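You operate a simulated robot arm through the tools that you are given. There is no shell and no other tool.

You are at the controls of a simulated robot arm. One attempt, no reset.

Task
Screw three lamps into sockets one to three as the card lists them.
Fine: each lamp home tight; socket four stays empty.

It is judged by the outcome, as a careful person would: the job done as asked, and still so three seconds after it is handed in. It fails if anything else is knocked over, pushed out of place, dropped, spilled or broken.

Robot
A 6-joint arm with a two-finger gripper, fixed in place. Base frame: the origin is on the floor under the middle of its stand, x ahead of it, y to its left, z up; the work surface is at about z = 0.76. Lengths are in m, angles in rad, forces in N, time in s.
It reaches about 1.038 m from its shoulder. Its first joint turns from -2.897 to 2.897 rad. Payload 1.71 kg.
The tool frame sits at the grasp point between the pads (the TCP): z along the fingers, y along the line on which they close. The tips reach 0.02 m beyond it. The gripper opens to 0.096 m; its body begins 0.113 m behind the TCP.
Orientation is that of the tool frame in the base frame, as [roll, pitch, yaw] about the fixed x, y, z axes, in that order (R = Rz(yaw) Ry(pitch) Rx(roll)). With the fingers straight down and closing along the base's y, the tool's x points along the base's -x, its y along +y and its z along -z.

Tools
- The arm moves only by the tool step_arm. Its argument "plan" is one flat list of numbers, 7 for each row, row after row: the turn, a rotation vector about the tool's x, y, z in rad, then the shift along the tool's x, y, z in m, then the opening in per cent of the stroke, from 0 (shut) to 100 (fully open). In form: [ax, ay, az, x, y, z, hand, ax, ay, az, x, y, z, hand, ...]. A call has 1 to 20 rows; each row is the pose to reach, as a shift and turn from the pose commanded when the call began, along the tool's axes at that moment. Each row takes 0.2 s and may step no farther than 0.05 m and 0.15 rad from the row before; otherwise, or with a gripper value out of range, the whole call is refused. A pose out of reach is approached as far as the arm can. The call stops where the force on the tool passes 40 N (or 10 N more than at its start, if that is more) or the arm is blocked; 0.2 s more then pass. Each finger travels about 0.045 m/s and halts on what it meets, pressing with about 22 N; the grip force reading is that of the motor and also rises with nothing between the fingers. The clock runs only during rows and for 0.2 s after the last one: add rows that repeat a pose to give the fingers time. It gives the time, the measured TCP pose, the force on the tool (base axes), the opening and the grip force at its end, in the units of the frame above (readings bear some noise), with the torque about the TCP (base axes, N m) and any sound that the robot's microphone picked up, and new pictures: "show" is both (left out), scene, wrist or none.
- Cameras (640 x 400 px; columns grow to the right, rows downward): "scene" is fixed at [0.0559, -0.5078, 1.5073]; the picture's right is [0.55, -0.83, 0.00], its down [-0.43, -0.29, -0.85] and it looks along [0.71, 0.47, -0.52] (base axes); focal length 346 px, centre (320, 200). "wrist" rides on the gripper at [0.066, 0.014, -0.145] in the tool frame; the picture's right is [-0.21, 0.98, 0.00], its down [-0.88, -0.18, -0.45] and it looks along [-0.44, -0.09, 0.90] (tool axes); focal length 275 px, centre (320, 200). There is no depth. A picture from a camera that has moved, and an enlarged one, comes with that camera's place and axes in the base frame and with its lens. The place of the scene camera against the robot may be out by one fixed shift of up to 0.012 m in any direction.
- move_column(by): moves the trunk up (or, below 0, down) by that many m; the arm rides with it, the base frame stays. It gives what a move gives, with no picture.
- inspect(camera, box): a new picture of the part [left, top, right, bottom] of that camera's present view, enlarged. It takes no simulated time.
- hand_in(): hands the job in; it is judged then, once.

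Nothing tells you positions but the pictures and the camera data. Unless the task says otherwise, let go and move clear before handing in.

The tools are called after "Call:" by a JSON object that holds its "op" and its "data". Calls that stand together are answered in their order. step_arm: Moves the arm, as the interface text tells. Its arguments: {"type":"object","properties":{"plan":{"type":"array","items":{"type":"number"}},"show":{"type":"string","enum":["both","scene","wrist","none"]}},"required":["plan"]} The other tools are called the same way: move_column (by) moves the trunk up or down; inspect (camera, box) takes an enlarged picture of a part of a camera's view; hand_in () hands the job in.

At the start:

```text
time: 0.0
eef_pos: [0.6102, 0.1107, 1.1085]
ee_rot: [3.141, -0.003, 3.142]
wrist_force: [-0.4, -0.2, -0.3]
moment: [0.05, 0.03, 0.01]
gripper_width: 0.0961
gripper_force: 0.0
trunk travel left (down, up): [-0.175, 0.215]
```

scene: 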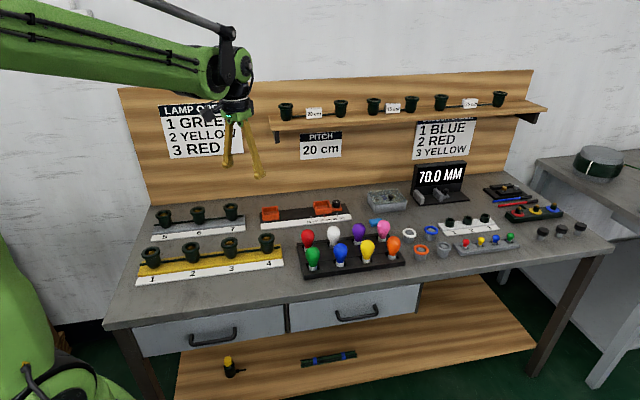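
wrist: 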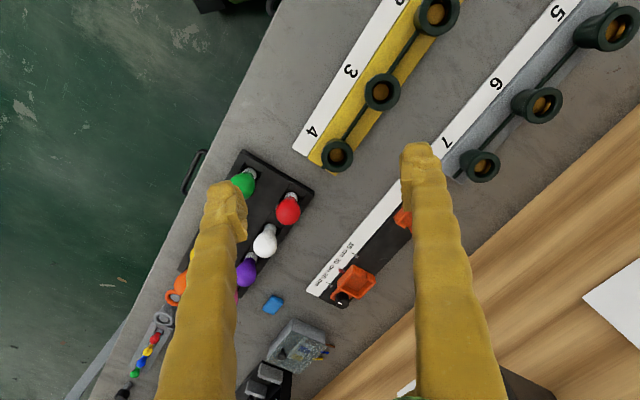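

I see a yellow socket strip numbered 1–4, a dark rack of eight coloured lamps, and a lamp card on the back wall. I'll enlarge the card, the sockets and the lamps before moving.

Call:
{"op": "inspect", "data": {"camera": "scene", "box": [140, 90, 260, 165]}}

Call:
{"op": "inspect", "data": {"camera": "scene", "box": [280, 205, 420, 292]}}

Call:
{"op": "inspect", "data": {"camera": "scene", "box": [125, 195, 290, 298]}}

Call:
{"op": "inspect", "data": {"camera": "scene", "box": [400, 100, 500, 162]}}

Call:
{"op": "inspect", "data": {"camera": "wrist", "box": [140, 0, 480, 212]}}

```text
5.33 times, centred on (200, 128) of scene
camera zoom: at [0.0559, -0.5078, 1.5073], right [0.55, -0.83, 0.0], down [-0.43, -0.29, -0.85], along [0.71, 0.47, -0.52], focal length 1845 px, centre (960, 587)
```

zoom: 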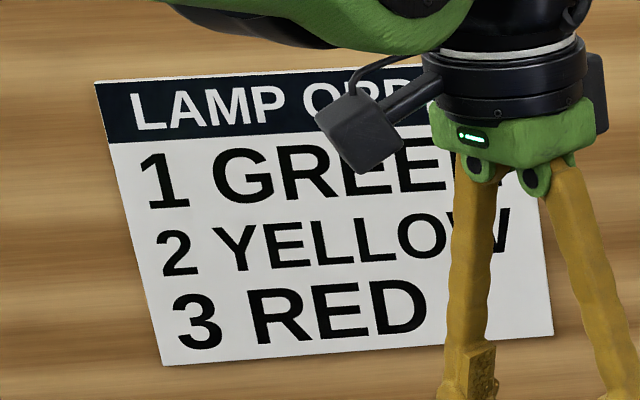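

```text
4.57 times, centred on (350, 248) of scene
camera zoom: at [0.0559, -0.5078, 1.5073], right [0.55, -0.83, 0.0], down [-0.43, -0.29, -0.85], along [0.71, 0.47, -0.52], focal length 1582 px, centre (183, -22)
```

zoom: 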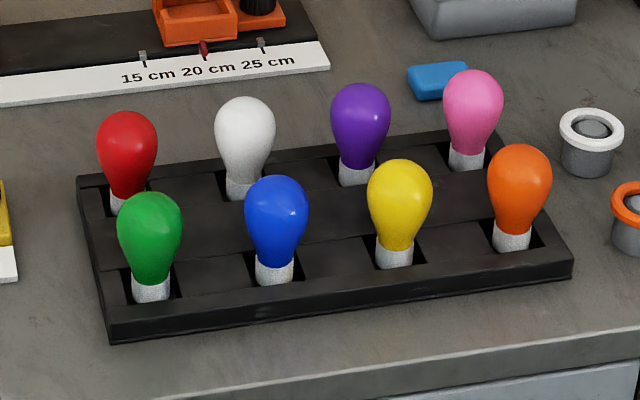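

```text
3.88 times, centred on (208, 246) of scene
camera zoom: at [0.0559, -0.5078, 1.5073], right [0.55, -0.83, 0.0], down [-0.43, -0.29, -0.85], along [0.71, 0.47, -0.52], focal length 1342 px, centre (756, 20)
```

zoom: 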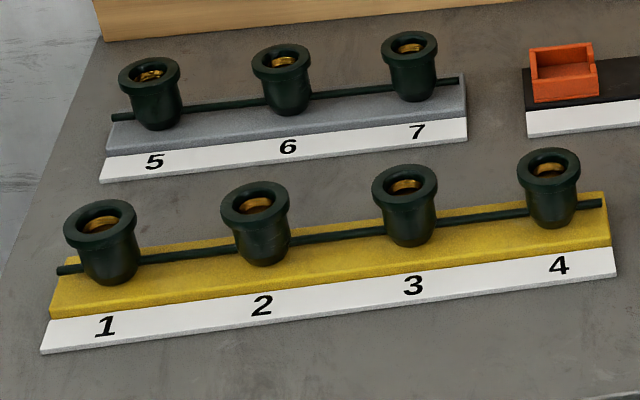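

```text
6.40 times, centred on (450, 131) of scene
camera zoom: at [0.0559, -0.5078, 1.5073], right [0.55, -0.83, 0.0], down [-0.43, -0.29, -0.85], along [0.71, 0.47, -0.52], focal length 2214 px, centre (-512, 642)
```

zoom: 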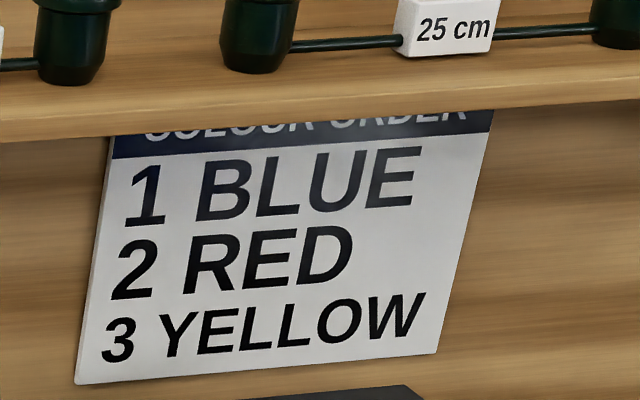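

```text
1.88 times, centred on (310, 106) of wrist
camera zoom: at [0.5466, 0.1245, 1.2532], right [0.21, 0.98, 0.0], down [0.88, -0.18, 0.44], along [0.43, -0.09, -0.9], focal length 518 px, centre (339, 377)
```

zoom: 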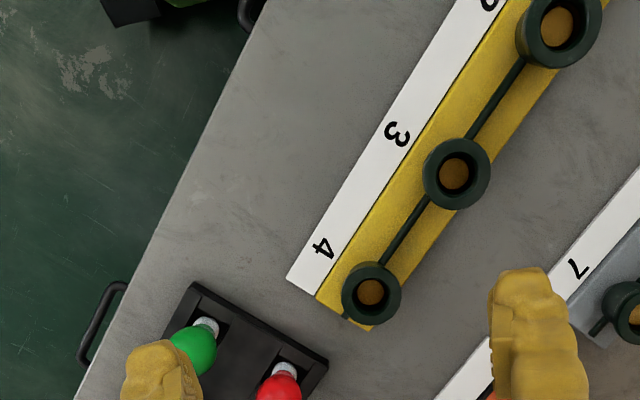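

The card reads 1 GREEN, 2 YELLOW, 3 RED; from the scene picture I put green near (0.69, -0.05), red near (0.75, 0.02) and yellow near (0.81, -0.17), with socket 1 near (0.46, 0.37) and socket 4 near (0.68, 0.12). Next I'll move above the green lamp at a safe height for a closer wrist view.

Call:
{"op": "step_arm", "data": {"plan": [0, 0, 0, -0.016, -0.031, 0.016, 100, 0, 0, 0, -0.032, -0.062, 0.032, 100, 0, 0, 0, -0.048, -0.093, 0.048, 100, 0, 0, 0, -0.064, -0.124, 0.064, 100, 0, 0, 0, -0.08, -0.155, 0.08, 100, 0, 0, 0, -0.08, -0.155, 0.08, 100]}}

```text
time: 1.4
eef_pos: [0.6781, -0.0449, 1.0367]
ee_rot: [-3.141, 0.012, 3.141]
wrist_force: [0.5, 0.9, -0.3]
moment: [0.05, 0.0, 0.02]
gripper_width: 0.0961
gripper_force: 0.0
trunk travel left (down, up): [-0.175, 0.215]
camera wrist: at [0.611, -0.0316, 1.1805], right [0.21, 0.98, 0.0], down [0.87, -0.18, 0.46], along [0.45, -0.09, -0.89], focal length 275 px, centre (320, 200)
```

scene: 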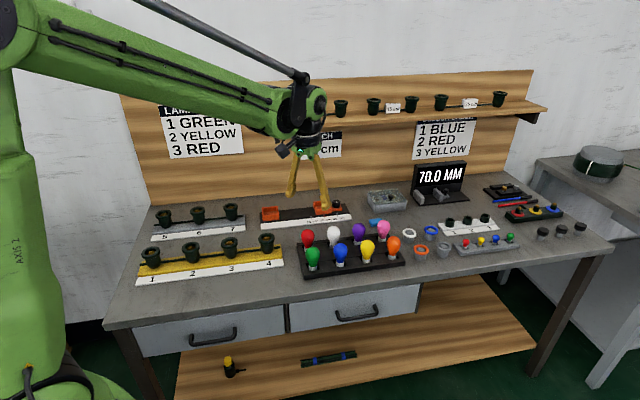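
wrist: 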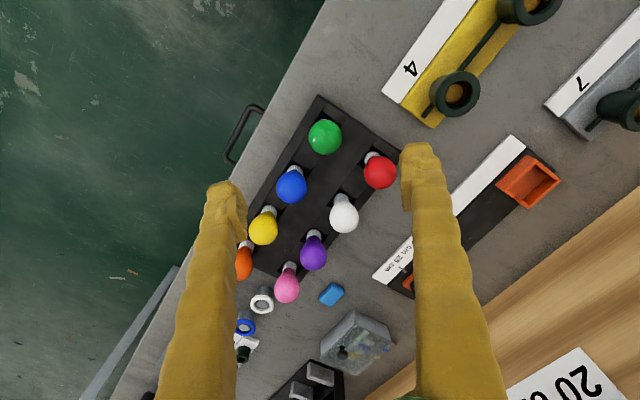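

I can now see green, red and yellow clearly: green triangulates to about (0.702, -0.043), red to (0.76, 0.022) and yellow to (0.818, -0.163), with bulb centres near z = 0.82. Next I'll lower over green, still above the bulbs, to refine and see how well the arm settles.

Call:
{"op": "step_arm", "data": {"plan": [0, 0, 0, -0.004, 0, 0.03, 100, 0, 0, 0, -0.008, 0.001, 0.06, 100, 0, 0, 0, -0.012, 0.001, 0.0985, 100, 0, 0, 0, -0.012, 0.001, 0.0985, 100, 0, 0, 0, -0.012, 0.001, 0.0985, 100, 0, 0, 0, -0.012, 0.001, 0.0985, 100]}}

```text
time: 2.8
eef_pos: [0.6903, -0.0436, 0.9409]
ee_rot: [-3.141, 0.014, 3.141]
wrist_force: [0.2, 0.2, 0.2]
moment: [-0.01, 0.0, 0.02]
gripper_width: 0.0959
gripper_force: 0.1
trunk travel left (down, up): [-0.175, 0.215]
camera wrist: at [0.6245, -0.0301, 1.0847], right [0.21, 0.98, 0.0], down [0.87, -0.18, 0.46], along [0.45, -0.09, -0.89], focal length 275 px, centre (320, 200)
```

scene: 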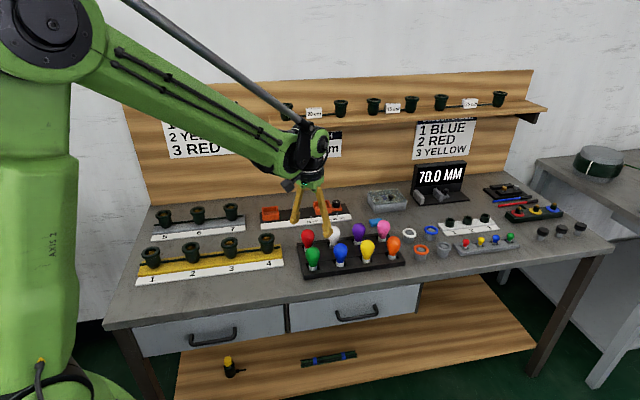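
wrist: 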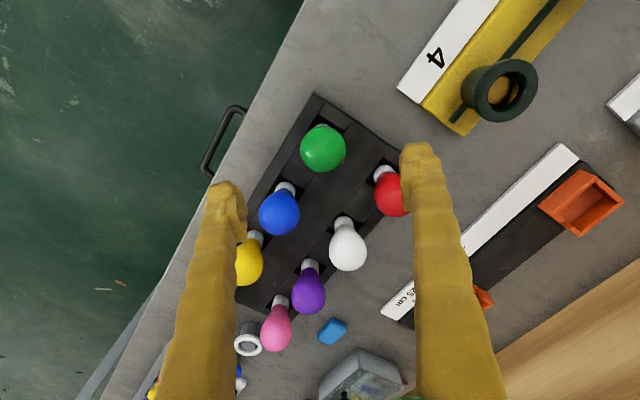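

The arm settles about 12 mm short in x and 11 mm high of command, so I'll steer by the measured pose; green reads at (0.702, -0.0425). The card is confirmed, so I'll now test in free air how far the wrist can turn counter-clockwise, to plan the screwing strokes.

Call:
{"op": "step_arm", "data": {"plan": [0, 0, -0.15, 0, 0, 0, 100, 0, 0, -0.3, 0, 0, 0, 100, 0, 0, -0.45, 0, 0, 0, 100, 0, 0, -0.6, 0, 0, 0, 100, 0, 0, -0.75, 0, 0, 0, 100, 0, 0, -0.9, 0, 0, 0, 100, 0, 0, -1.05, 0, 0, 0, 100, 0, 0, -1.2, 0, 0, 0, 100, 0, 0, -1.35, 0, 0, 0, 100, 0, 0, -1.5, 0, 0, 0, 100, 0, 0, -1.65, 0, 0, 0, 100, 0, 0, -1.8, 0, 0, 0, 100, 0, 0, -1.95, 0, 0, 0, 100, 0, 0, -2.1, 0, 0, 0, 100, 0, 0, -2.25, 0, 0, 0, 100, 0, 0, -2.4, 0, 0, 0, 100, 0, 0, -2.55, 0, 0, 0, 100, 0, 0, -2.7, 0, 0, 0, 100, 0, 0, -2.85, 0, 0, 0, 100, 0, 0, -3.0, 0, 0, 0, 100], "show": "wrist"}}

```text
time: 7.0
eef_pos: [0.6889, -0.0429, 0.9394]
ee_rot: [-3.139, -0.016, -0.193]
wrist_force: [1.0, 0.3, 0.3]
moment: [0.01, -0.01, -0.03]
gripper_width: 0.0958
gripper_force: 0.1
out of reach, approached as far as the arm can: row 20
trunk travel left (down, up): [-0.175, 0.215]
camera wrist: at [0.7499, -0.0684, 1.0856], right [-0.39, -0.92, 0.0], down [-0.83, 0.35, 0.43], along [-0.4, 0.17, -0.9], focal length 275 px, centre (320, 200)
```

wrist: 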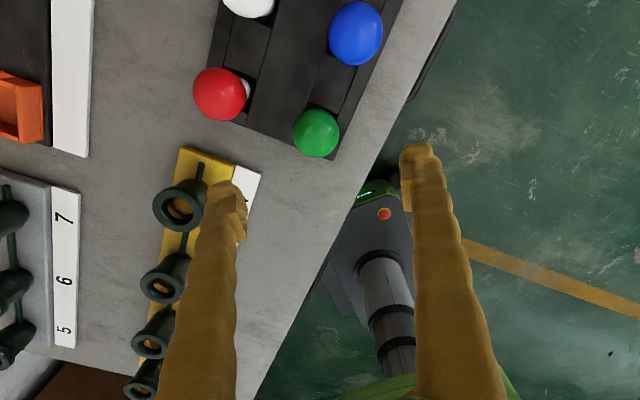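

The wrist turns about 2.95 rad counter-clockwise from neutral, so a stroke can cover nearly a full turn; from two views green's bulb centre is about (0.700, -0.0425, 0.826). I'll take the small tilt out, align over green with a narrower opening, and stop just above it for a check.

Call:
{"op": "step_arm", "data": {"plan": [-0.003, -0.016, 0.1, 0.0056, -0.0013, 0.0, 75, -0.003, -0.016, 0.1, 0.0112, -0.0026, 0.02, 75, -0.003, -0.016, 0.1, 0.0112, -0.0026, 0.04, 75, -0.003, -0.016, 0.1, 0.0112, -0.0026, 0.055, 75, -0.003, -0.016, 0.1, 0.0112, -0.0026, 0.055, 75, -0.003, -0.016, 0.1, 0.0112, -0.0026, 0.055, 75]}}

```text
time: 8.4
eef_pos: [0.7007, -0.0419, 0.8858]
ee_rot: [3.14, 0.002, -0.297]
wrist_force: [0.3, 0.2, -0.6]
moment: [-0.01, -0.02, -0.02]
gripper_width: 0.0718
gripper_force: 0.3
trunk travel left (down, up): [-0.175, 0.215]
camera wrist: at [0.762, -0.0742, 1.0302], right [-0.48, -0.88, 0.0], down [-0.78, 0.43, 0.45], along [-0.39, 0.21, -0.89], focal length 275 px, centre (320, 200)
```

scene: 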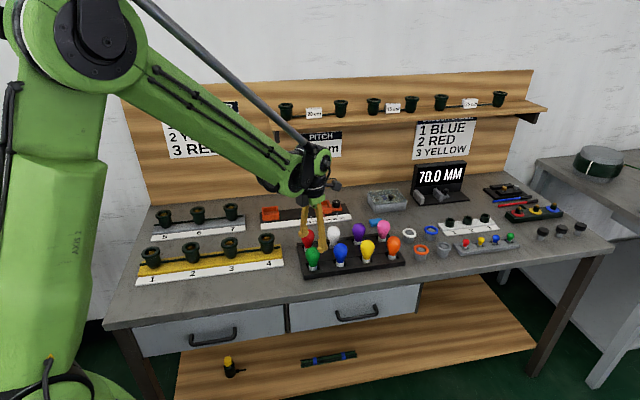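
wrist: 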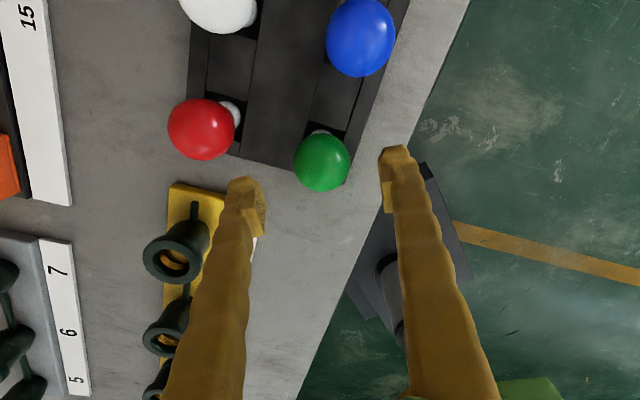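

The fingers now straddle green with clear space to red and blue, and the tool is upright (tilt about 0.002). I'll descend the remaining 57 mm and check before closing.

Call:
{"op": "step_arm", "data": {"plan": [0, 0, 0, 0.0008, 0.0008, 0.02, 75, 0, 0, 0, 0.0008, 0.0008, 0.04, 75, 0, 0, 0, 0.0008, 0.0008, 0.0565, 75, 0, 0, 0, 0.0008, 0.0008, 0.0565, 75, 0, 0, 0, 0.0008, 0.0008, 0.0565, 75]}}

```text
time: 9.6
eef_pos: [0.7012, -0.0446, 0.8294]
ee_rot: [3.141, 0.003, -0.296]
wrist_force: [-0.4, -0.3, -0.3]
moment: [0.01, 0.0, -0.02]
gripper_width: 0.0721
gripper_force: 0.0
trunk travel left (down, up): [-0.175, 0.215]
camera wrist: at [0.7621, -0.0764, 0.9734], right [-0.48, -0.88, 0.0], down [-0.78, 0.43, 0.45], along [-0.39, 0.21, -0.89], focal length 275 px, centre (320, 200)
```

scene: 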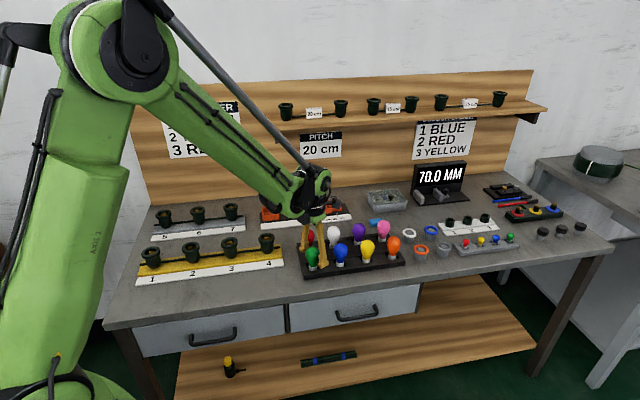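
wrist: 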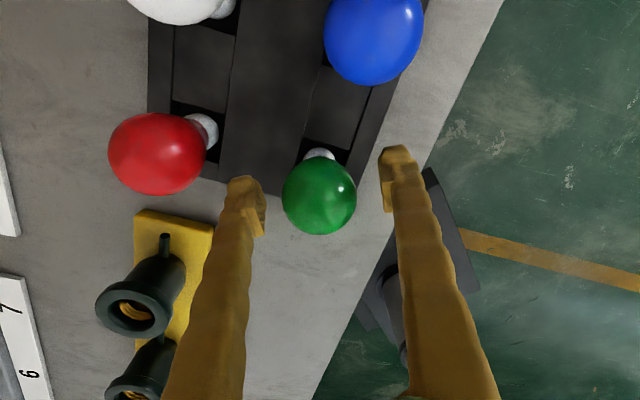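

Green's bulb sits centred at the grasp point between the pads. I'll close on it.

Call:
{"op": "step_arm", "data": {"plan": [0, 0, 0, 0, 0, 0, 40, 0, 0, 0, 0, 0, 0, 20, 0, 0, 0, 0, 0, 0, 0, 0, 0, 0, 0, 0, 0, 0, 0, 0, 0, 0, 0, 0, 0]}}

Call:
{"op": "inspect", "data": {"camera": "scene", "box": [260, 190, 400, 277]}}

```text
time: 10.8
eef_pos: [0.7025, -0.0449, 0.8304]
ee_rot: [3.141, 0.002, -0.295]
wrist_force: [-1.3, -0.6, -0.1]
moment: [0.01, 0.0, 0.0]
gripper_width: 0.0412
gripper_force: 21.7
trunk travel left (down, up): [-0.175, 0.215]
camera wrist: at [0.7621, -0.0763, 0.9734], right [-0.48, -0.88, 0.0], down [-0.78, 0.43, 0.45], along [-0.39, 0.21, -0.89], focal length 275 px, centre (320, 200)
```

scene: 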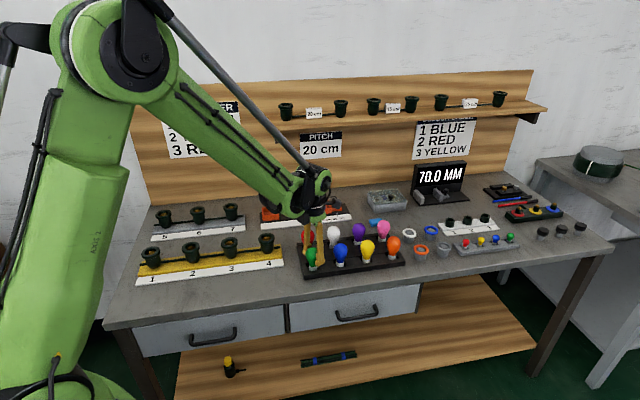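
wrist: 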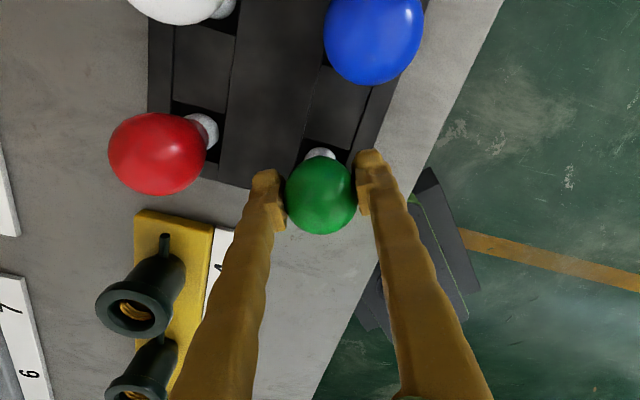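

```text
4.57 times, centred on (330, 234) of scene
camera zoom: at [0.0559, -0.5078, 1.5073], right [0.55, -0.83, 0.0], down [-0.43, -0.29, -0.85], along [0.71, 0.47, -0.52], focal length 1582 px, centre (274, 47)
```

zoom: 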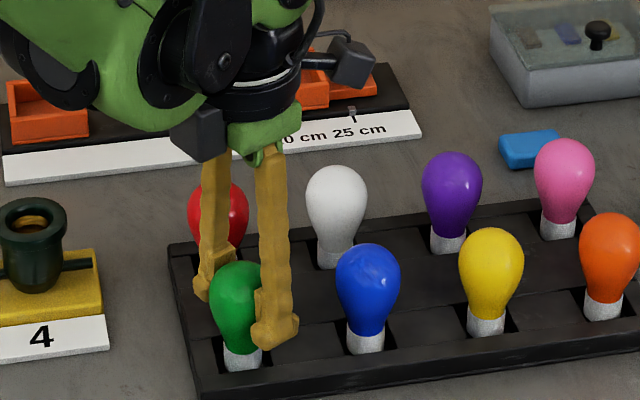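

Green is held (opening 41 mm, 22 N). I'll lift it straight up about 13 cm and check it comes cleanly out of the rack.

Call:
{"op": "step_arm", "data": {"plan": [0, 0, 0, 0, 0, -0.01, 0, 0, 0, 0, 0, 0, -0.03, 0, 0, 0, 0, 0, 0, -0.06, 0, 0, 0, 0, 0, 0, -0.1, 0, 0, 0, 0, 0, 0, -0.14, 0, 0, 0, 0, 0, 0, -0.14, 0, 0, 0, 0, 0, 0, -0.14, 0]}}

Call:
{"op": "inspect", "data": {"camera": "scene", "box": [260, 160, 400, 247]}}

```text
time: 12.4
eef_pos: [0.7024, -0.0434, 0.9676]
ee_rot: [3.14, 0.002, -0.298]
wrist_force: [-0.1, -0.8, -0.2]
moment: [0.03, -0.01, 0.0]
gripper_width: 0.041
gripper_force: 21.9
trunk travel left (down, up): [-0.175, 0.215]
camera wrist: at [0.7636, -0.0759, 1.112], right [-0.48, -0.88, 0.0], down [-0.78, 0.43, 0.45], along [-0.39, 0.21, -0.89], focal length 275 px, centre (320, 200)
```

scene: 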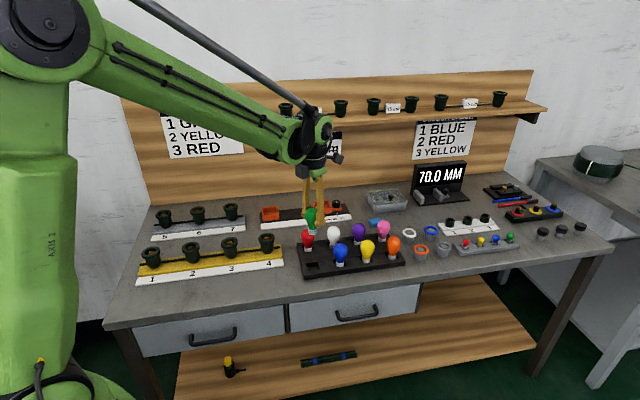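
wrist: 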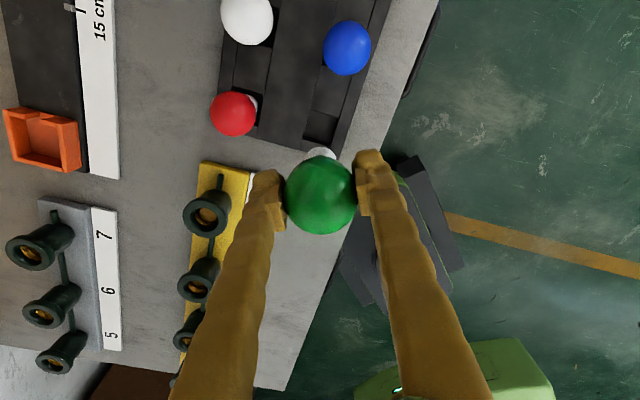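

```text
4.57 times, centred on (330, 204) of scene
camera zoom: at [0.0559, -0.5078, 1.5073], right [0.55, -0.83, 0.0], down [-0.43, -0.29, -0.85], along [0.71, 0.47, -0.52], focal length 1582 px, centre (274, 184)
```

zoom: 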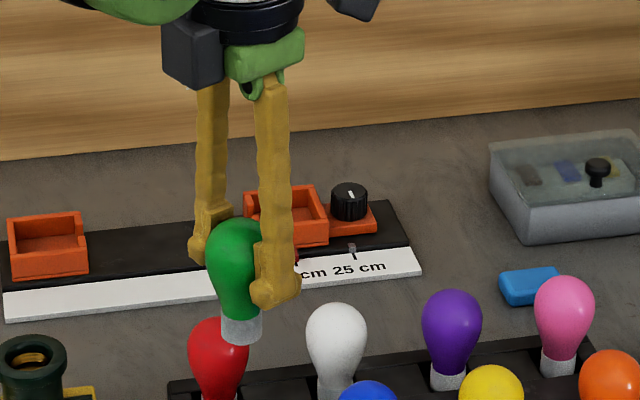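

The lamp came out upright and clean; socket 4 reads (0.684, 0.124), socket 3 (0.605, 0.202), so socket 1 should be near (0.447, 0.365). I'll carry green over there at z ≈ 0.97, winding the wrist counter-clockwise on the way to leave room for tightening.

Call:
{"op": "step_arm", "data": {"plan": [0, 0, -0.0625, -0.0303, -0.0263, 0, 0, 0, 0, -0.125, -0.0606, -0.0526, 0, 0, 0, 0, -0.1875, -0.0908, -0.0788, 0, 0, 0, 0, -0.25, -0.1211, -0.1051, 0, 0, 0, 0, -0.3125, -0.1514, -0.1314, 0, 0, 0, 0, -0.375, -0.1817, -0.1577, 0, 0, 0, 0, -0.4375, -0.2119, -0.1839, 0, 0, 0, 0, -0.5, -0.2422, -0.2102, 0, 0, 0, 0, -0.5625, -0.2725, -0.2365, 0, 0, 0, 0, -0.625, -0.3028, -0.2628, 0, 0, 0, 0, -0.6875, -0.333, -0.289, 0, 0, 0, 0, -0.75, -0.3633, -0.3153, 0, 0, 0, 0, -0.75, -0.3633, -0.3153, 0, 0, 0, 0, -0.75, -0.3633, -0.3153, 0, 0]}}

```text
time: 15.4
eef_pos: [0.4474, 0.3613, 0.9707]
ee_rot: [3.14, 0.003, 0.454]
wrist_force: [-0.3, -0.6, -0.5]
moment: [-0.03, 0.0, -0.02]
gripper_width: 0.0411
gripper_force: 22.3
trunk travel left (down, up): [-0.175, 0.215]
camera wrist: at [0.5133, 0.3781, 1.1152], right [0.24, -0.97, 0.0], down [-0.87, -0.22, 0.45], along [-0.43, -0.11, -0.89], focal length 275 px, centre (320, 200)
```

scene: 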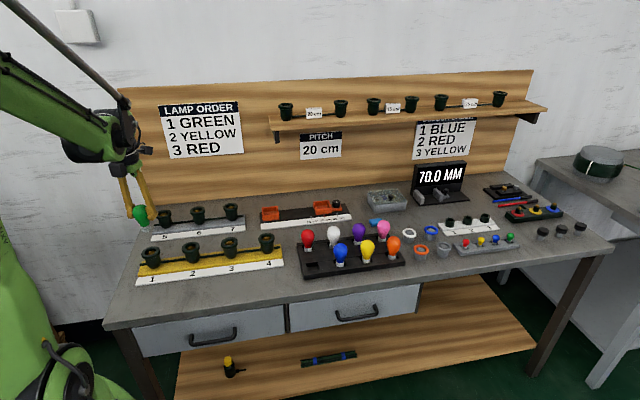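
wrist: 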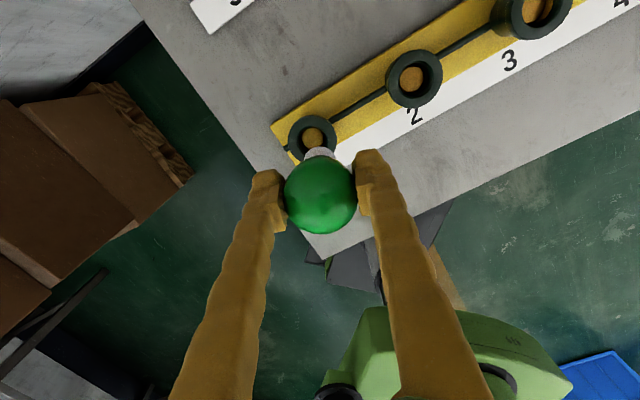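

Socket 1 sits just beyond the lamp's cap in the wrist view, near (312, 135). I'll enlarge it to measure the rim centre.

Call:
{"op": "inspect", "data": {"camera": "wrist", "box": [256, 90, 384, 170]}}

Call:
{"op": "inspect", "data": {"camera": "wrist", "box": [360, 0, 600, 150]}}

Call:
{"op": "inspect", "data": {"camera": "scene", "box": [100, 160, 228, 240]}}

```text
5.00 times, centred on (320, 130) of wrist
camera zoom: at [0.5133, 0.3781, 1.1152], right [0.24, -0.97, 0.0], down [-0.87, -0.22, 0.45], along [-0.43, -0.11, -0.89], focal length 1376 px, centre (320, 550)
```

zoom: 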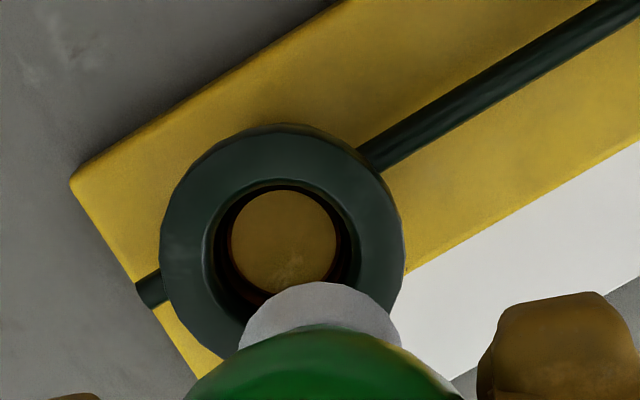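

```text
2.67 times, centred on (480, 75) of wrist
camera zoom: at [0.5133, 0.3781, 1.1152], right [0.24, -0.97, 0.0], down [-0.87, -0.22, 0.45], along [-0.43, -0.11, -0.89], focal length 734 px, centre (-107, 533)
```

zoom: 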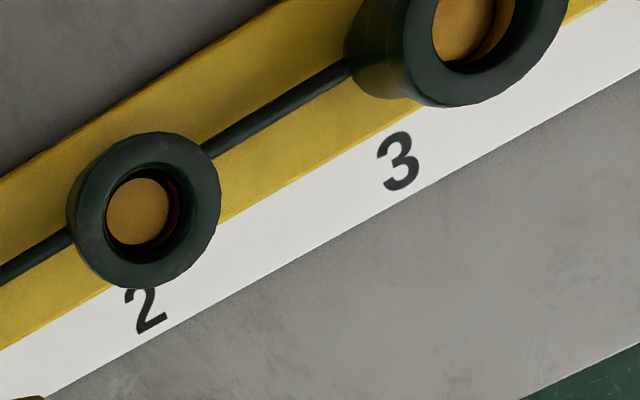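

```text
5.00 times, centred on (164, 200) of scene
camera zoom: at [0.0559, -0.5078, 1.5073], right [0.55, -0.83, 0.0], down [-0.43, -0.29, -0.85], along [0.71, 0.47, -0.52], focal length 1730 px, centre (1100, 200)
```

zoom: 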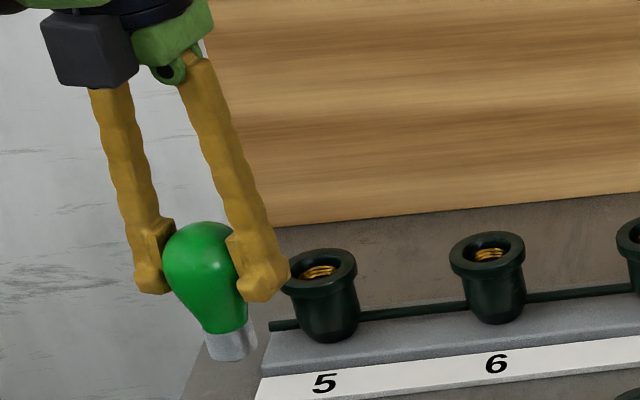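

Socket 1's rim centre comes out at (0.442, 0.368), with a 33 mm mouth and a 25 mm lamp cap, and the lamp hangs plumb. I'll shift onto it and lower until the cap is just above the rim, then re-check.

Call:
{"op": "step_arm", "data": {"plan": [0, 0, 0, -0.0018, -0.0082, 0.01, 0, 0, 0, 0, -0.0018, -0.0082, 0.03, 0, 0, 0, 0, -0.0018, -0.0082, 0.05, 0, 0, 0, 0, -0.0018, -0.0082, 0.065, 0, 0, 0, 0, -0.0018, -0.0082, 0.0735, 0, 0, 0, 0, -0.0018, -0.0082, 0.0735, 0, 0, 0, 0, -0.0018, -0.0082, 0.0735, 0]}}

Call:
{"op": "inspect", "data": {"camera": "wrist", "box": [256, 100, 384, 180]}}

Call:
{"op": "inspect", "data": {"camera": "scene", "box": [90, 190, 218, 270]}}

```text
time: 17.0
eef_pos: [0.4414, 0.3691, 0.8959]
ee_rot: [-3.139, 0.004, 0.455]
wrist_force: [0.2, 0.7, -0.7]
moment: [-0.02, -0.06, -0.02]
gripper_width: 0.041
gripper_force: 21.6
trunk travel left (down, up): [-0.175, 0.215]
camera wrist: at [0.5077, 0.3854, 1.0402], right [0.24, -0.97, 0.0], down [-0.87, -0.22, 0.45], along [-0.43, -0.11, -0.89], focal length 275 px, centre (320, 200)
```

scene: 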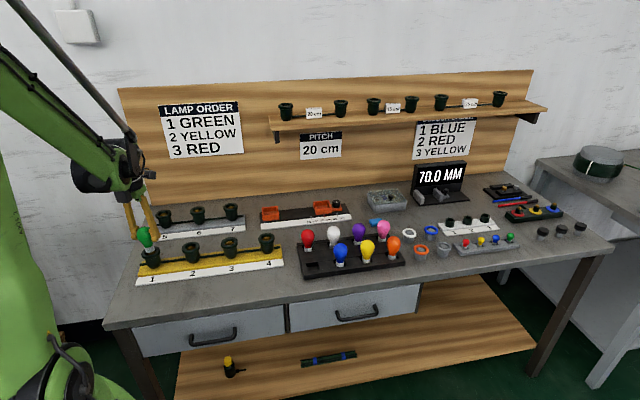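
wrist: 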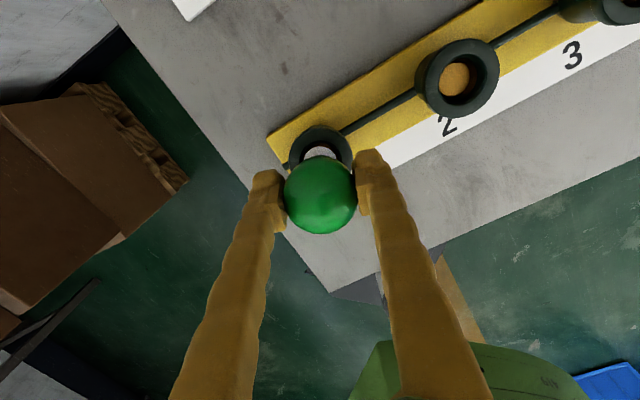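

```text
5.00 times, centred on (320, 140) of wrist
camera zoom: at [0.5077, 0.3854, 1.0402], right [0.24, -0.97, 0.0], down [-0.87, -0.22, 0.45], along [-0.43, -0.11, -0.89], focal length 1376 px, centre (320, 500)
```

zoom: 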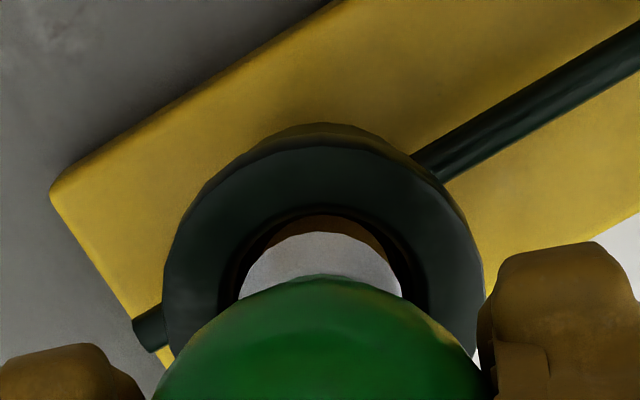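

```text
5.00 times, centred on (154, 230) of scene
camera zoom: at [0.0559, -0.5078, 1.5073], right [0.55, -0.83, 0.0], down [-0.43, -0.29, -0.85], along [0.71, 0.47, -0.52], focal length 1730 px, centre (1150, 50)
```

zoom: 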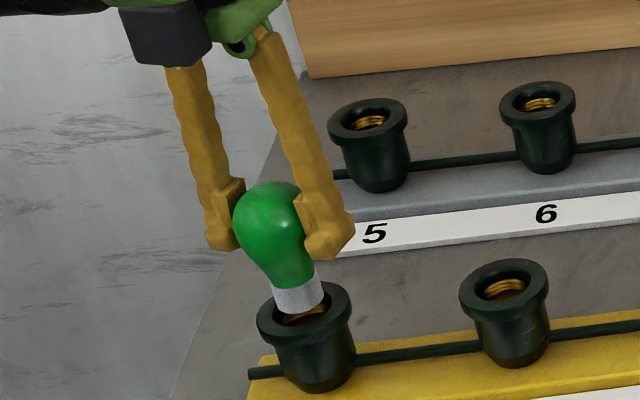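

The cap sits over the socket mouth, centred to within about 1.5 mm. I'll nudge it and lower slowly into the mouth, watching the force.

Call:
{"op": "step_arm", "data": {"plan": [0, 0, 0, 0.0007, 0.0012, 0.005, 0, 0, 0, 0, 0.0007, 0.0012, 0.01, 0, 0, 0, 0, 0.0007, 0.0012, 0.014, 0, 0, 0, 0, 0.0007, 0.0012, 0.017, 0, 0, 0, 0, 0.0007, 0.0012, 0.02, 0, 0, 0, 0, 0.0007, 0.0012, 0.02, 0]}}

Call:
{"op": "inspect", "data": {"camera": "scene", "box": [90, 190, 218, 270]}}

```text
time: 18.4
eef_pos: [0.4423, 0.369, 0.876]
ee_rot: [-3.139, 0.003, 0.453]
wrist_force: [-5.8, -4.4, 6.5]
moment: [-0.2, 0.31, -0.01]
gripper_width: 0.0411
gripper_force: 22.0
trunk travel left (down, up): [-0.175, 0.215]
camera wrist: at [0.509, 0.3854, 1.0206], right [0.24, -0.97, 0.0], down [-0.87, -0.22, 0.45], along [-0.43, -0.11, -0.89], focal length 275 px, centre (320, 200)
```

scene: 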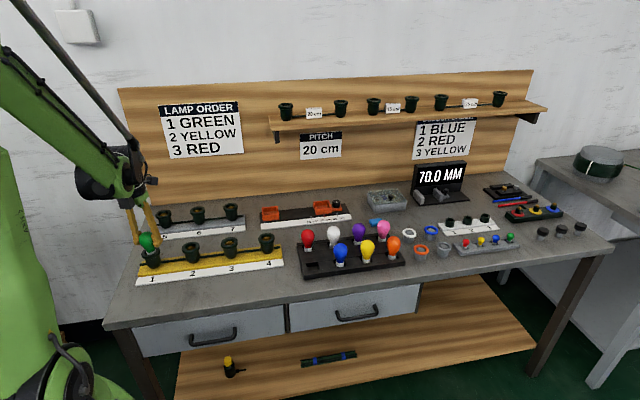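
wrist: 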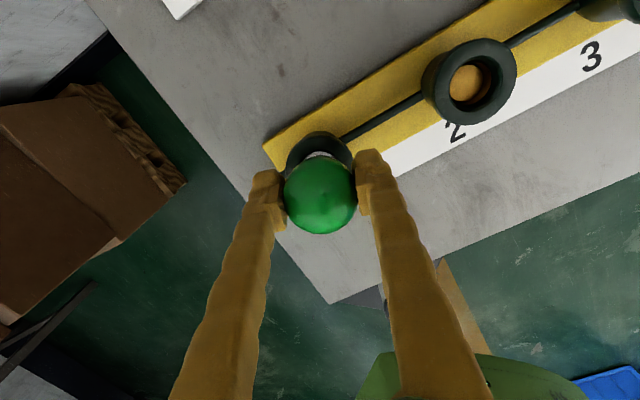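

```text
5.00 times, centred on (154, 230) of scene
camera zoom: at [0.0559, -0.5078, 1.5073], right [0.55, -0.83, 0.0], down [-0.43, -0.29, -0.85], along [0.71, 0.47, -0.52], focal length 1730 px, centre (1150, 50)
```

zoom: 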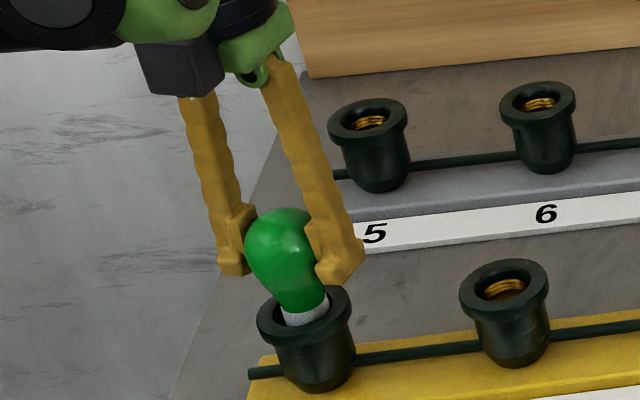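

The cap has entered the mouth and touches its +x/+y side (about 7 N sideways). I'll ease off sideways and see how the force settles.

Call:
{"op": "step_arm", "data": {"plan": [0, 0, 0, -0.001, 0.0, 0, 0, 0, 0, 0, -0.002, 0.0, 0, 0, 0, 0, 0, -0.002, 0.0, 0, 0], "show": "none"}}

```text
time: 19.2
eef_pos: [0.4418, 0.3686, 0.8754]
ee_rot: [-3.139, 0.001, 0.455]
wrist_force: [1.9, 0.2, 5.9]
moment: [0.04, -0.06, -0.01]
gripper_width: 0.0411
gripper_force: 21.9
trunk travel left (down, up): [-0.175, 0.215]
```

The side force is gone and about 6 N rests on the thread entry. I'll start turning clockwise (tool +z) with a slight follow-down and watch height, force and torque.

Call:
{"op": "step_arm", "data": {"plan": [0, 0, 0.15, 0, 0, 0.0001, 0, 0, 0, 0.3, 0, 0, 0.0002, 0, 0, 0, 0.45, 0, 0, 0.0003, 0, 0, 0, 0.6, 0, 0, 0.0004, 0, 0, 0, 0.75, 0, 0, 0.0005, 0, 0, 0, 0.9, 0, 0, 0.0006, 0, 0, 0, 1.05, 0, 0, 0.0007, 0, 0, 0, 1.2, 0, 0, 0.0008, 0], "show": "scene"}}

Call:
{"op": "inspect", "data": {"camera": "scene", "box": [90, 190, 218, 270]}}

```text
time: 21.0
eef_pos: [0.4408, 0.3677, 0.8746]
ee_rot: [3.139, 0.002, -0.746]
wrist_force: [-1.0, -1.2, 4.8]
moment: [0.0, 0.04, 0.01]
gripper_width: 0.0409
gripper_force: 22.2
trunk travel left (down, up): [-0.175, 0.215]
```

scene: 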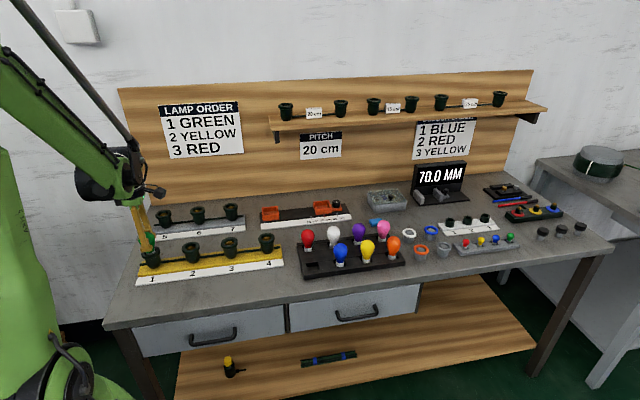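

```text
5.00 times, centred on (154, 230) of scene
camera zoom: at [0.0559, -0.5078, 1.5073], right [0.55, -0.83, 0.0], down [-0.43, -0.29, -0.85], along [0.71, 0.47, -0.52], focal length 1730 px, centre (1150, 50)
```

zoom: 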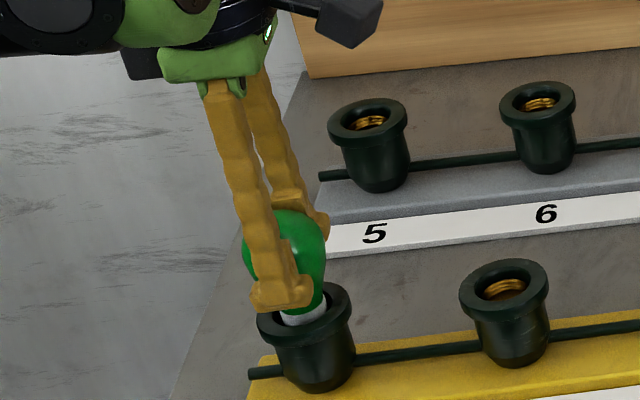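

The lamp is following into the thread with a light load. I'll keep turning another 3 rad with a slightly faster follow-down.

Call:
{"op": "step_arm", "data": {"plan": [0, 0, 0.15, 0, 0, 0.0001, 0, 0, 0, 0.3, 0, 0, 0.0002, 0, 0, 0, 0.45, 0, 0, 0.0003, 0, 0, 0, 0.6, 0, 0, 0.0004, 0, 0, 0, 0.75, 0, 0, 0.0005, 0, 0, 0, 0.9, 0, 0, 0.0006, 0, 0, 0, 1.05, 0, 0, 0.0007, 0, 0, 0, 1.2, 0, 0, 0.0008, 0, 0, 0, 1.35, 0, 0, 0.0009, 0, 0, 0, 1.5, 0, 0, 0.001, 0, 0, 0, 1.65, 0, 0, 0.0011, 0, 0, 0, 1.8, 0, 0, 0.0012, 0, 0, 0, 1.95, 0, 0, 0.0013, 0, 0, 0, 2.1, 0, 0, 0.0014, 0, 0, 0, 2.25, 0, 0, 0.0015, 0, 0, 0, 2.4, 0, 0, 0.0016, 0, 0, 0, 2.55, 0, 0, 0.0017, 0, 0, 0, 2.7, 0, 0, 0.0018, 0, 0, 0, 2.85, 0, 0, 0.0019, 0, 0, 0, 3.0, 0, 0, 0.002, 0], "show": "scene"}}

Call:
{"op": "inspect", "data": {"camera": "scene", "box": [90, 190, 218, 270]}}

```text
time: 25.2
eef_pos: [0.4412, 0.3682, 0.8734]
ee_rot: [-3.139, 0.0, 2.535]
wrist_force: [-6.0, -1.9, 2.4]
moment: [-0.14, 0.3, 0.06]
gripper_width: 0.041
gripper_force: 21.8
trunk travel left (down, up): [-0.175, 0.215]
```

scene: 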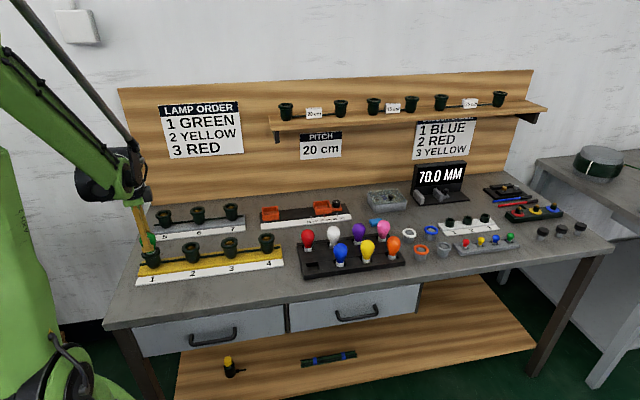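

```text
5.00 times, centred on (154, 230) of scene
camera zoom: at [0.0559, -0.5078, 1.5073], right [0.55, -0.83, 0.0], down [-0.43, -0.29, -0.85], along [0.71, 0.47, -0.52], focal length 1730 px, centre (1150, 50)
```

zoom: 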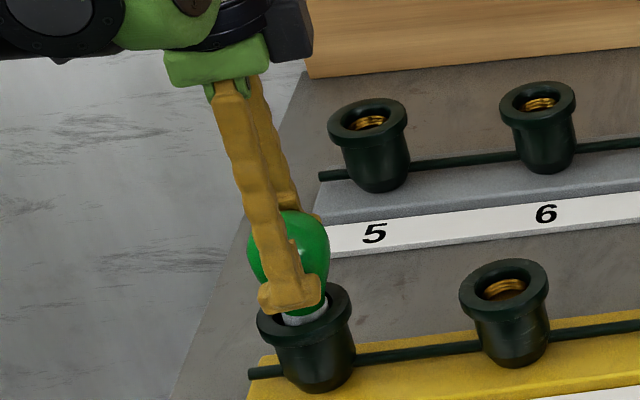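

The load is dropping as the thread draws the lamp in, so the follow-down can be quicker. I'll use the rest of this stroke, about 1.3 rad.

Call:
{"op": "step_arm", "data": {"plan": [0, 0, 0.15, 0, 0, 0.0003, 0, 0, 0, 0.3, 0, 0, 0.0005, 0, 0, 0, 0.45, 0, 0, 0.0007, 0, 0, 0, 0.6, 0, 0, 0.0009, 0, 0, 0, 0.75, 0, 0, 0.0011, 0, 0, 0, 0.9, 0, 0, 0.0013, 0, 0, 0, 1.05, 0, 0, 0.0015, 0, 0, 0, 1.2, 0, 0, 0.0017, 0, 0, 0, 1.3, 0, 0, 0.0018, 0], "show": "scene"}}

Call:
{"op": "inspect", "data": {"camera": "scene", "box": [90, 190, 218, 270]}}

```text
time: 27.2
eef_pos: [0.4403, 0.3674, 0.8715]
ee_rot: [-3.138, 0.003, 1.235]
wrist_force: [-4.1, -1.8, 3.9]
moment: [-0.2, 0.23, 0.02]
gripper_width: 0.0409
gripper_force: 21.8
trunk travel left (down, up): [-0.175, 0.215]
```

scene: 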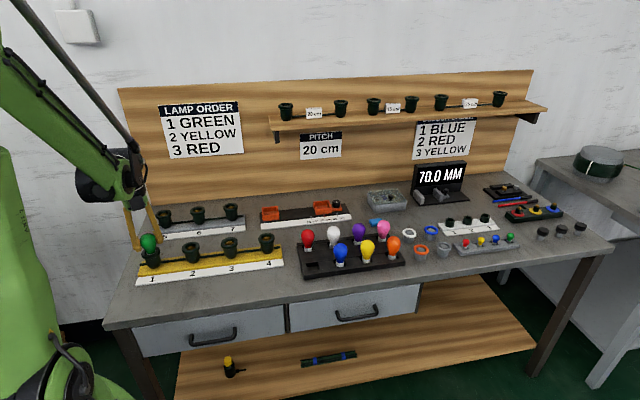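

```text
5.00 times, centred on (154, 230) of scene
camera zoom: at [0.0559, -0.5078, 1.5073], right [0.55, -0.83, 0.0], down [-0.43, -0.29, -0.85], along [0.71, 0.47, -0.52], focal length 1730 px, centre (1150, 50)
```

zoom: 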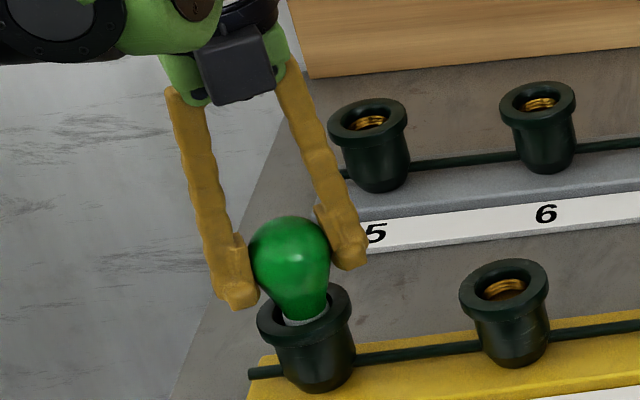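

The lamp has threaded in about 4 mm over this stroke, with the cap mostly hidden but not yet home. I'll open, unwind the wrist counter-clockwise in free air and regrip.

Call:
{"op": "step_arm", "data": {"plan": [0, 0, 0, 0, 0, 0, 30, 0, 0, 0, 0, 0, 0, 70, 0, 0, 0, 0, 0, 0, 70, 0, 0, -0.15, 0, 0, 0, 70, 0, 0, -0.3, 0, 0, 0, 70, 0, 0, -0.45, 0, 0, 0, 70, 0, 0, -0.6, 0, 0, 0, 70, 0, 0, -0.75, 0, 0, 0, 70, 0, 0, -0.9, 0, 0, 0, 70, 0, 0, -1.05, 0, 0, 0, 70, 0, 0, -1.2, 0, 0, 0, 70, 0, 0, -1.35, 0, 0, 0, 70, 0, 0, -1.5, 0, 0, 0, 70, 0, 0, -1.65, 0, 0, 0, 70, 0, 0, -1.8, 0, 0, 0, 70, 0, 0, -1.95, 0, 0, 0, 70, 0, 0, -2.1, 0, 0, 0, 70, 0, 0, -2.25, 0, 0, 0, 70, 0, 0, -2.4, 0, 0, 0, 70, 0, 0, -2.55, 0, 0, 0, 70]}}

Call:
{"op": "inspect", "data": {"camera": "scene", "box": [90, 190, 218, 270]}}

```text
time: 31.4
eef_pos: [0.4411, 0.369, 0.8697]
ee_rot: [3.14, -0.002, -2.494]
wrist_force: [-0.4, 0.8, -0.4]
moment: [-0.02, -0.01, 0.02]
gripper_width: 0.067
gripper_force: 0.1
trunk travel left (down, up): [-0.175, 0.215]
camera wrist: at [0.3811, 0.3402, 1.0155], right [-0.43, 0.9, 0.0], down [0.81, 0.38, 0.44], along [0.4, 0.19, -0.9], focal length 275 px, centre (320, 200)
```

scene: 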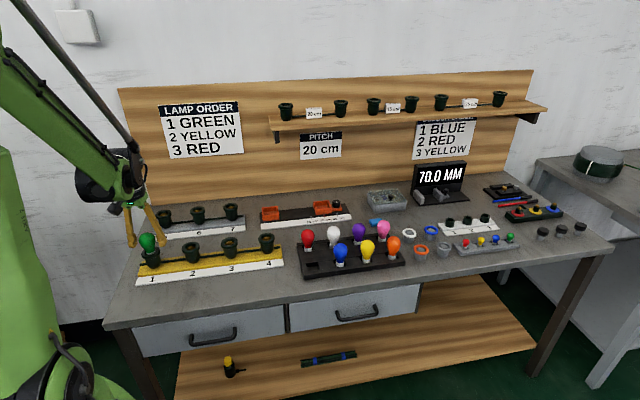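
wrist: 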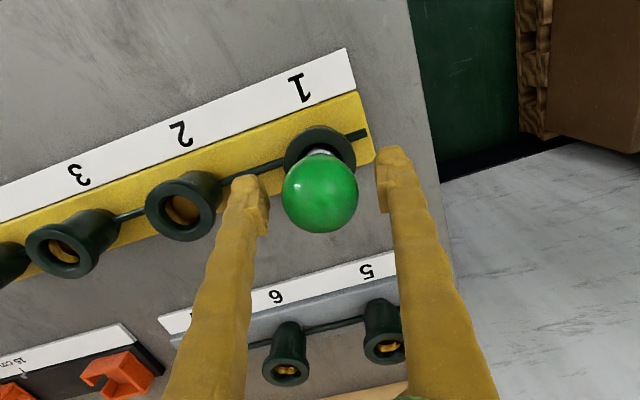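

```text
5.00 times, centred on (154, 230) of scene
camera zoom: at [0.0559, -0.5078, 1.5073], right [0.55, -0.83, 0.0], down [-0.43, -0.29, -0.85], along [0.71, 0.47, -0.52], focal length 1730 px, centre (1150, 50)
```

zoom: 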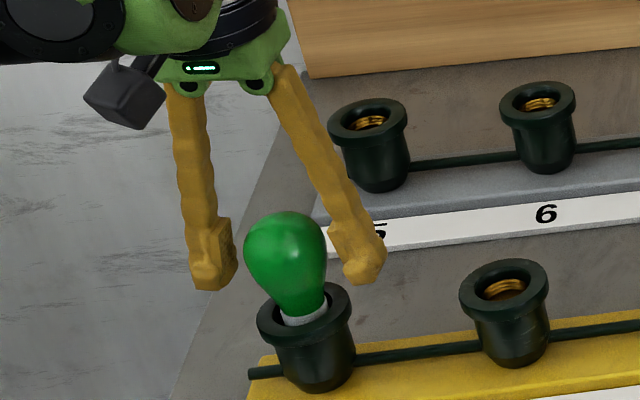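

The lamp stays in the socket and sits centred between the open fingers. I'll finish unwinding to the counter-clockwise side.

Call:
{"op": "step_arm", "data": {"plan": [0, 0, -0.15, 0, 0, 0, 70, 0, 0, -0.3, 0, 0, 0, 70, 0, 0, -0.45, 0, 0, 0, 70, 0, 0, -0.6, 0, 0, 0, 70, 0, 0, -0.75, 0, 0, 0, 70, 0, 0, -0.9, 0, 0, 0, 70, 0, 0, -1.05, 0, 0, 0, 70, 0, 0, -1.2, 0, 0, 0, 70, 0, 0, -1.35, 0, 0, 0, 70, 0, 0, -1.5, 0, 0, 0, 70, 0, 0, -1.65, 0, 0, 0, 70, 0, 0, -1.8, 0, 0, 0, 70, 0, 0, -1.95, 0, 0, 0, 70, 0, 0, -2.1, 0, 0, 0, 70, 0, 0, -2.25, 0, 0, 0, 70, 0, 0, -2.4, 0, 0, 0, 70, 0, 0, -2.55, 0, 0, 0, 70, 0, 0, -2.7, 0, 0, 0, 70, 0, 0, -2.85, 0, 0, 0, 70, 0, 0, -2.95, 0, 0, 0, 70]}}

Call:
{"op": "inspect", "data": {"camera": "wrist", "box": [240, 110, 400, 210]}}

```text
time: 35.6
eef_pos: [0.4409, 0.3692, 0.8698]
ee_rot: [-3.14, 0.003, 0.455]
wrist_force: [-0.1, -0.5, 0.3]
moment: [0.02, 0.04, -0.01]
gripper_width: 0.0672
gripper_force: 0.1
trunk travel left (down, up): [-0.175, 0.215]
camera wrist: at [0.5068, 0.3842, 1.0152], right [0.25, -0.97, 0.0], down [-0.87, -0.22, 0.45], along [-0.43, -0.11, -0.89], focal length 275 px, centre (320, 200)
```

scene: 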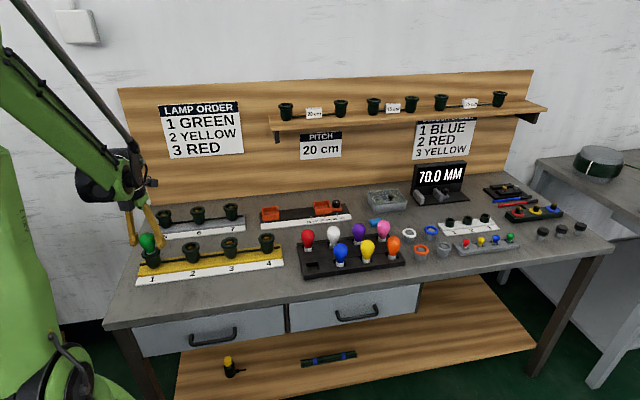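
wrist: 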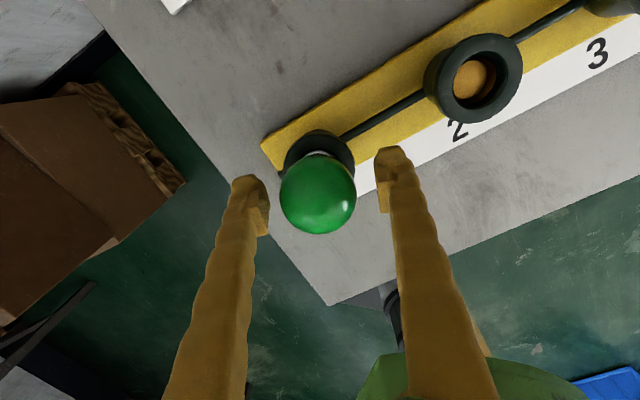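

```text
4.00 times, centred on (320, 160) of wrist
camera zoom: at [0.5068, 0.3842, 1.0152], right [0.25, -0.97, 0.0], down [-0.87, -0.22, 0.45], along [-0.43, -0.11, -0.89], focal length 1101 px, centre (320, 360)
```

zoom: 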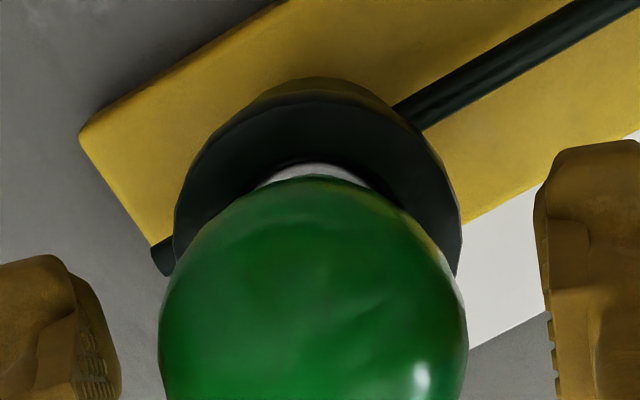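

The bulb's centre is now at (0.441, 0.3686, 0.870), so it advanced roughly 4 mm per turn, and the arm yields about 2 N/mm so the thread can lead. I'll regrip slightly higher and turn another stroke with a gentle press.

Call:
{"op": "step_arm", "data": {"plan": [0, 0, 0, 0, 0, -0.003, 70, 0, 0, 0, 0, 0, -0.003, 0, 0, 0, 0, 0, 0, -0.003, 0, 0, 0, 0, 0, 0, -0.003, 0, 0, 0, 0.15, 0, 0, -0.0024, 0, 0, 0, 0.3, 0, 0, -0.0018, 0, 0, 0, 0.45, 0, 0, -0.0012, 0, 0, 0, 0.6, 0, 0, -0.0006, 0, 0, 0, 0.75, 0, 0, 0, 0, 0, 0, 0.9, 0, 0, 0.0001, 0, 0, 0, 1.05, 0, 0, 0.0002, 0, 0, 0, 1.2, 0, 0, 0.0003, 0, 0, 0, 1.35, 0, 0, 0.0004, 0, 0, 0, 1.5, 0, 0, 0.0005, 0, 0, 0, 1.65, 0, 0, 0.0006, 0, 0, 0, 1.8, 0, 0, 0.0007, 0, 0, 0, 1.95, 0, 0, 0.0008, 0, 0, 0, 2.1, 0, 0, 0.0009, 0, 0, 0, 2.25, 0, 0, 0.001, 0, 0, 0, 2.4, 0, 0, 0.0011, 0], "show": "none"}}

```text
time: 39.8
eef_pos: [0.4406, 0.3687, 0.8694]
ee_rot: [3.14, -0.003, -1.949]
wrist_force: [-8.2, -4.4, 6.2]
moment: [-0.13, 0.27, 0.04]
gripper_width: 0.0411
gripper_force: 22.5
trunk travel left (down, up): [-0.175, 0.215]
```

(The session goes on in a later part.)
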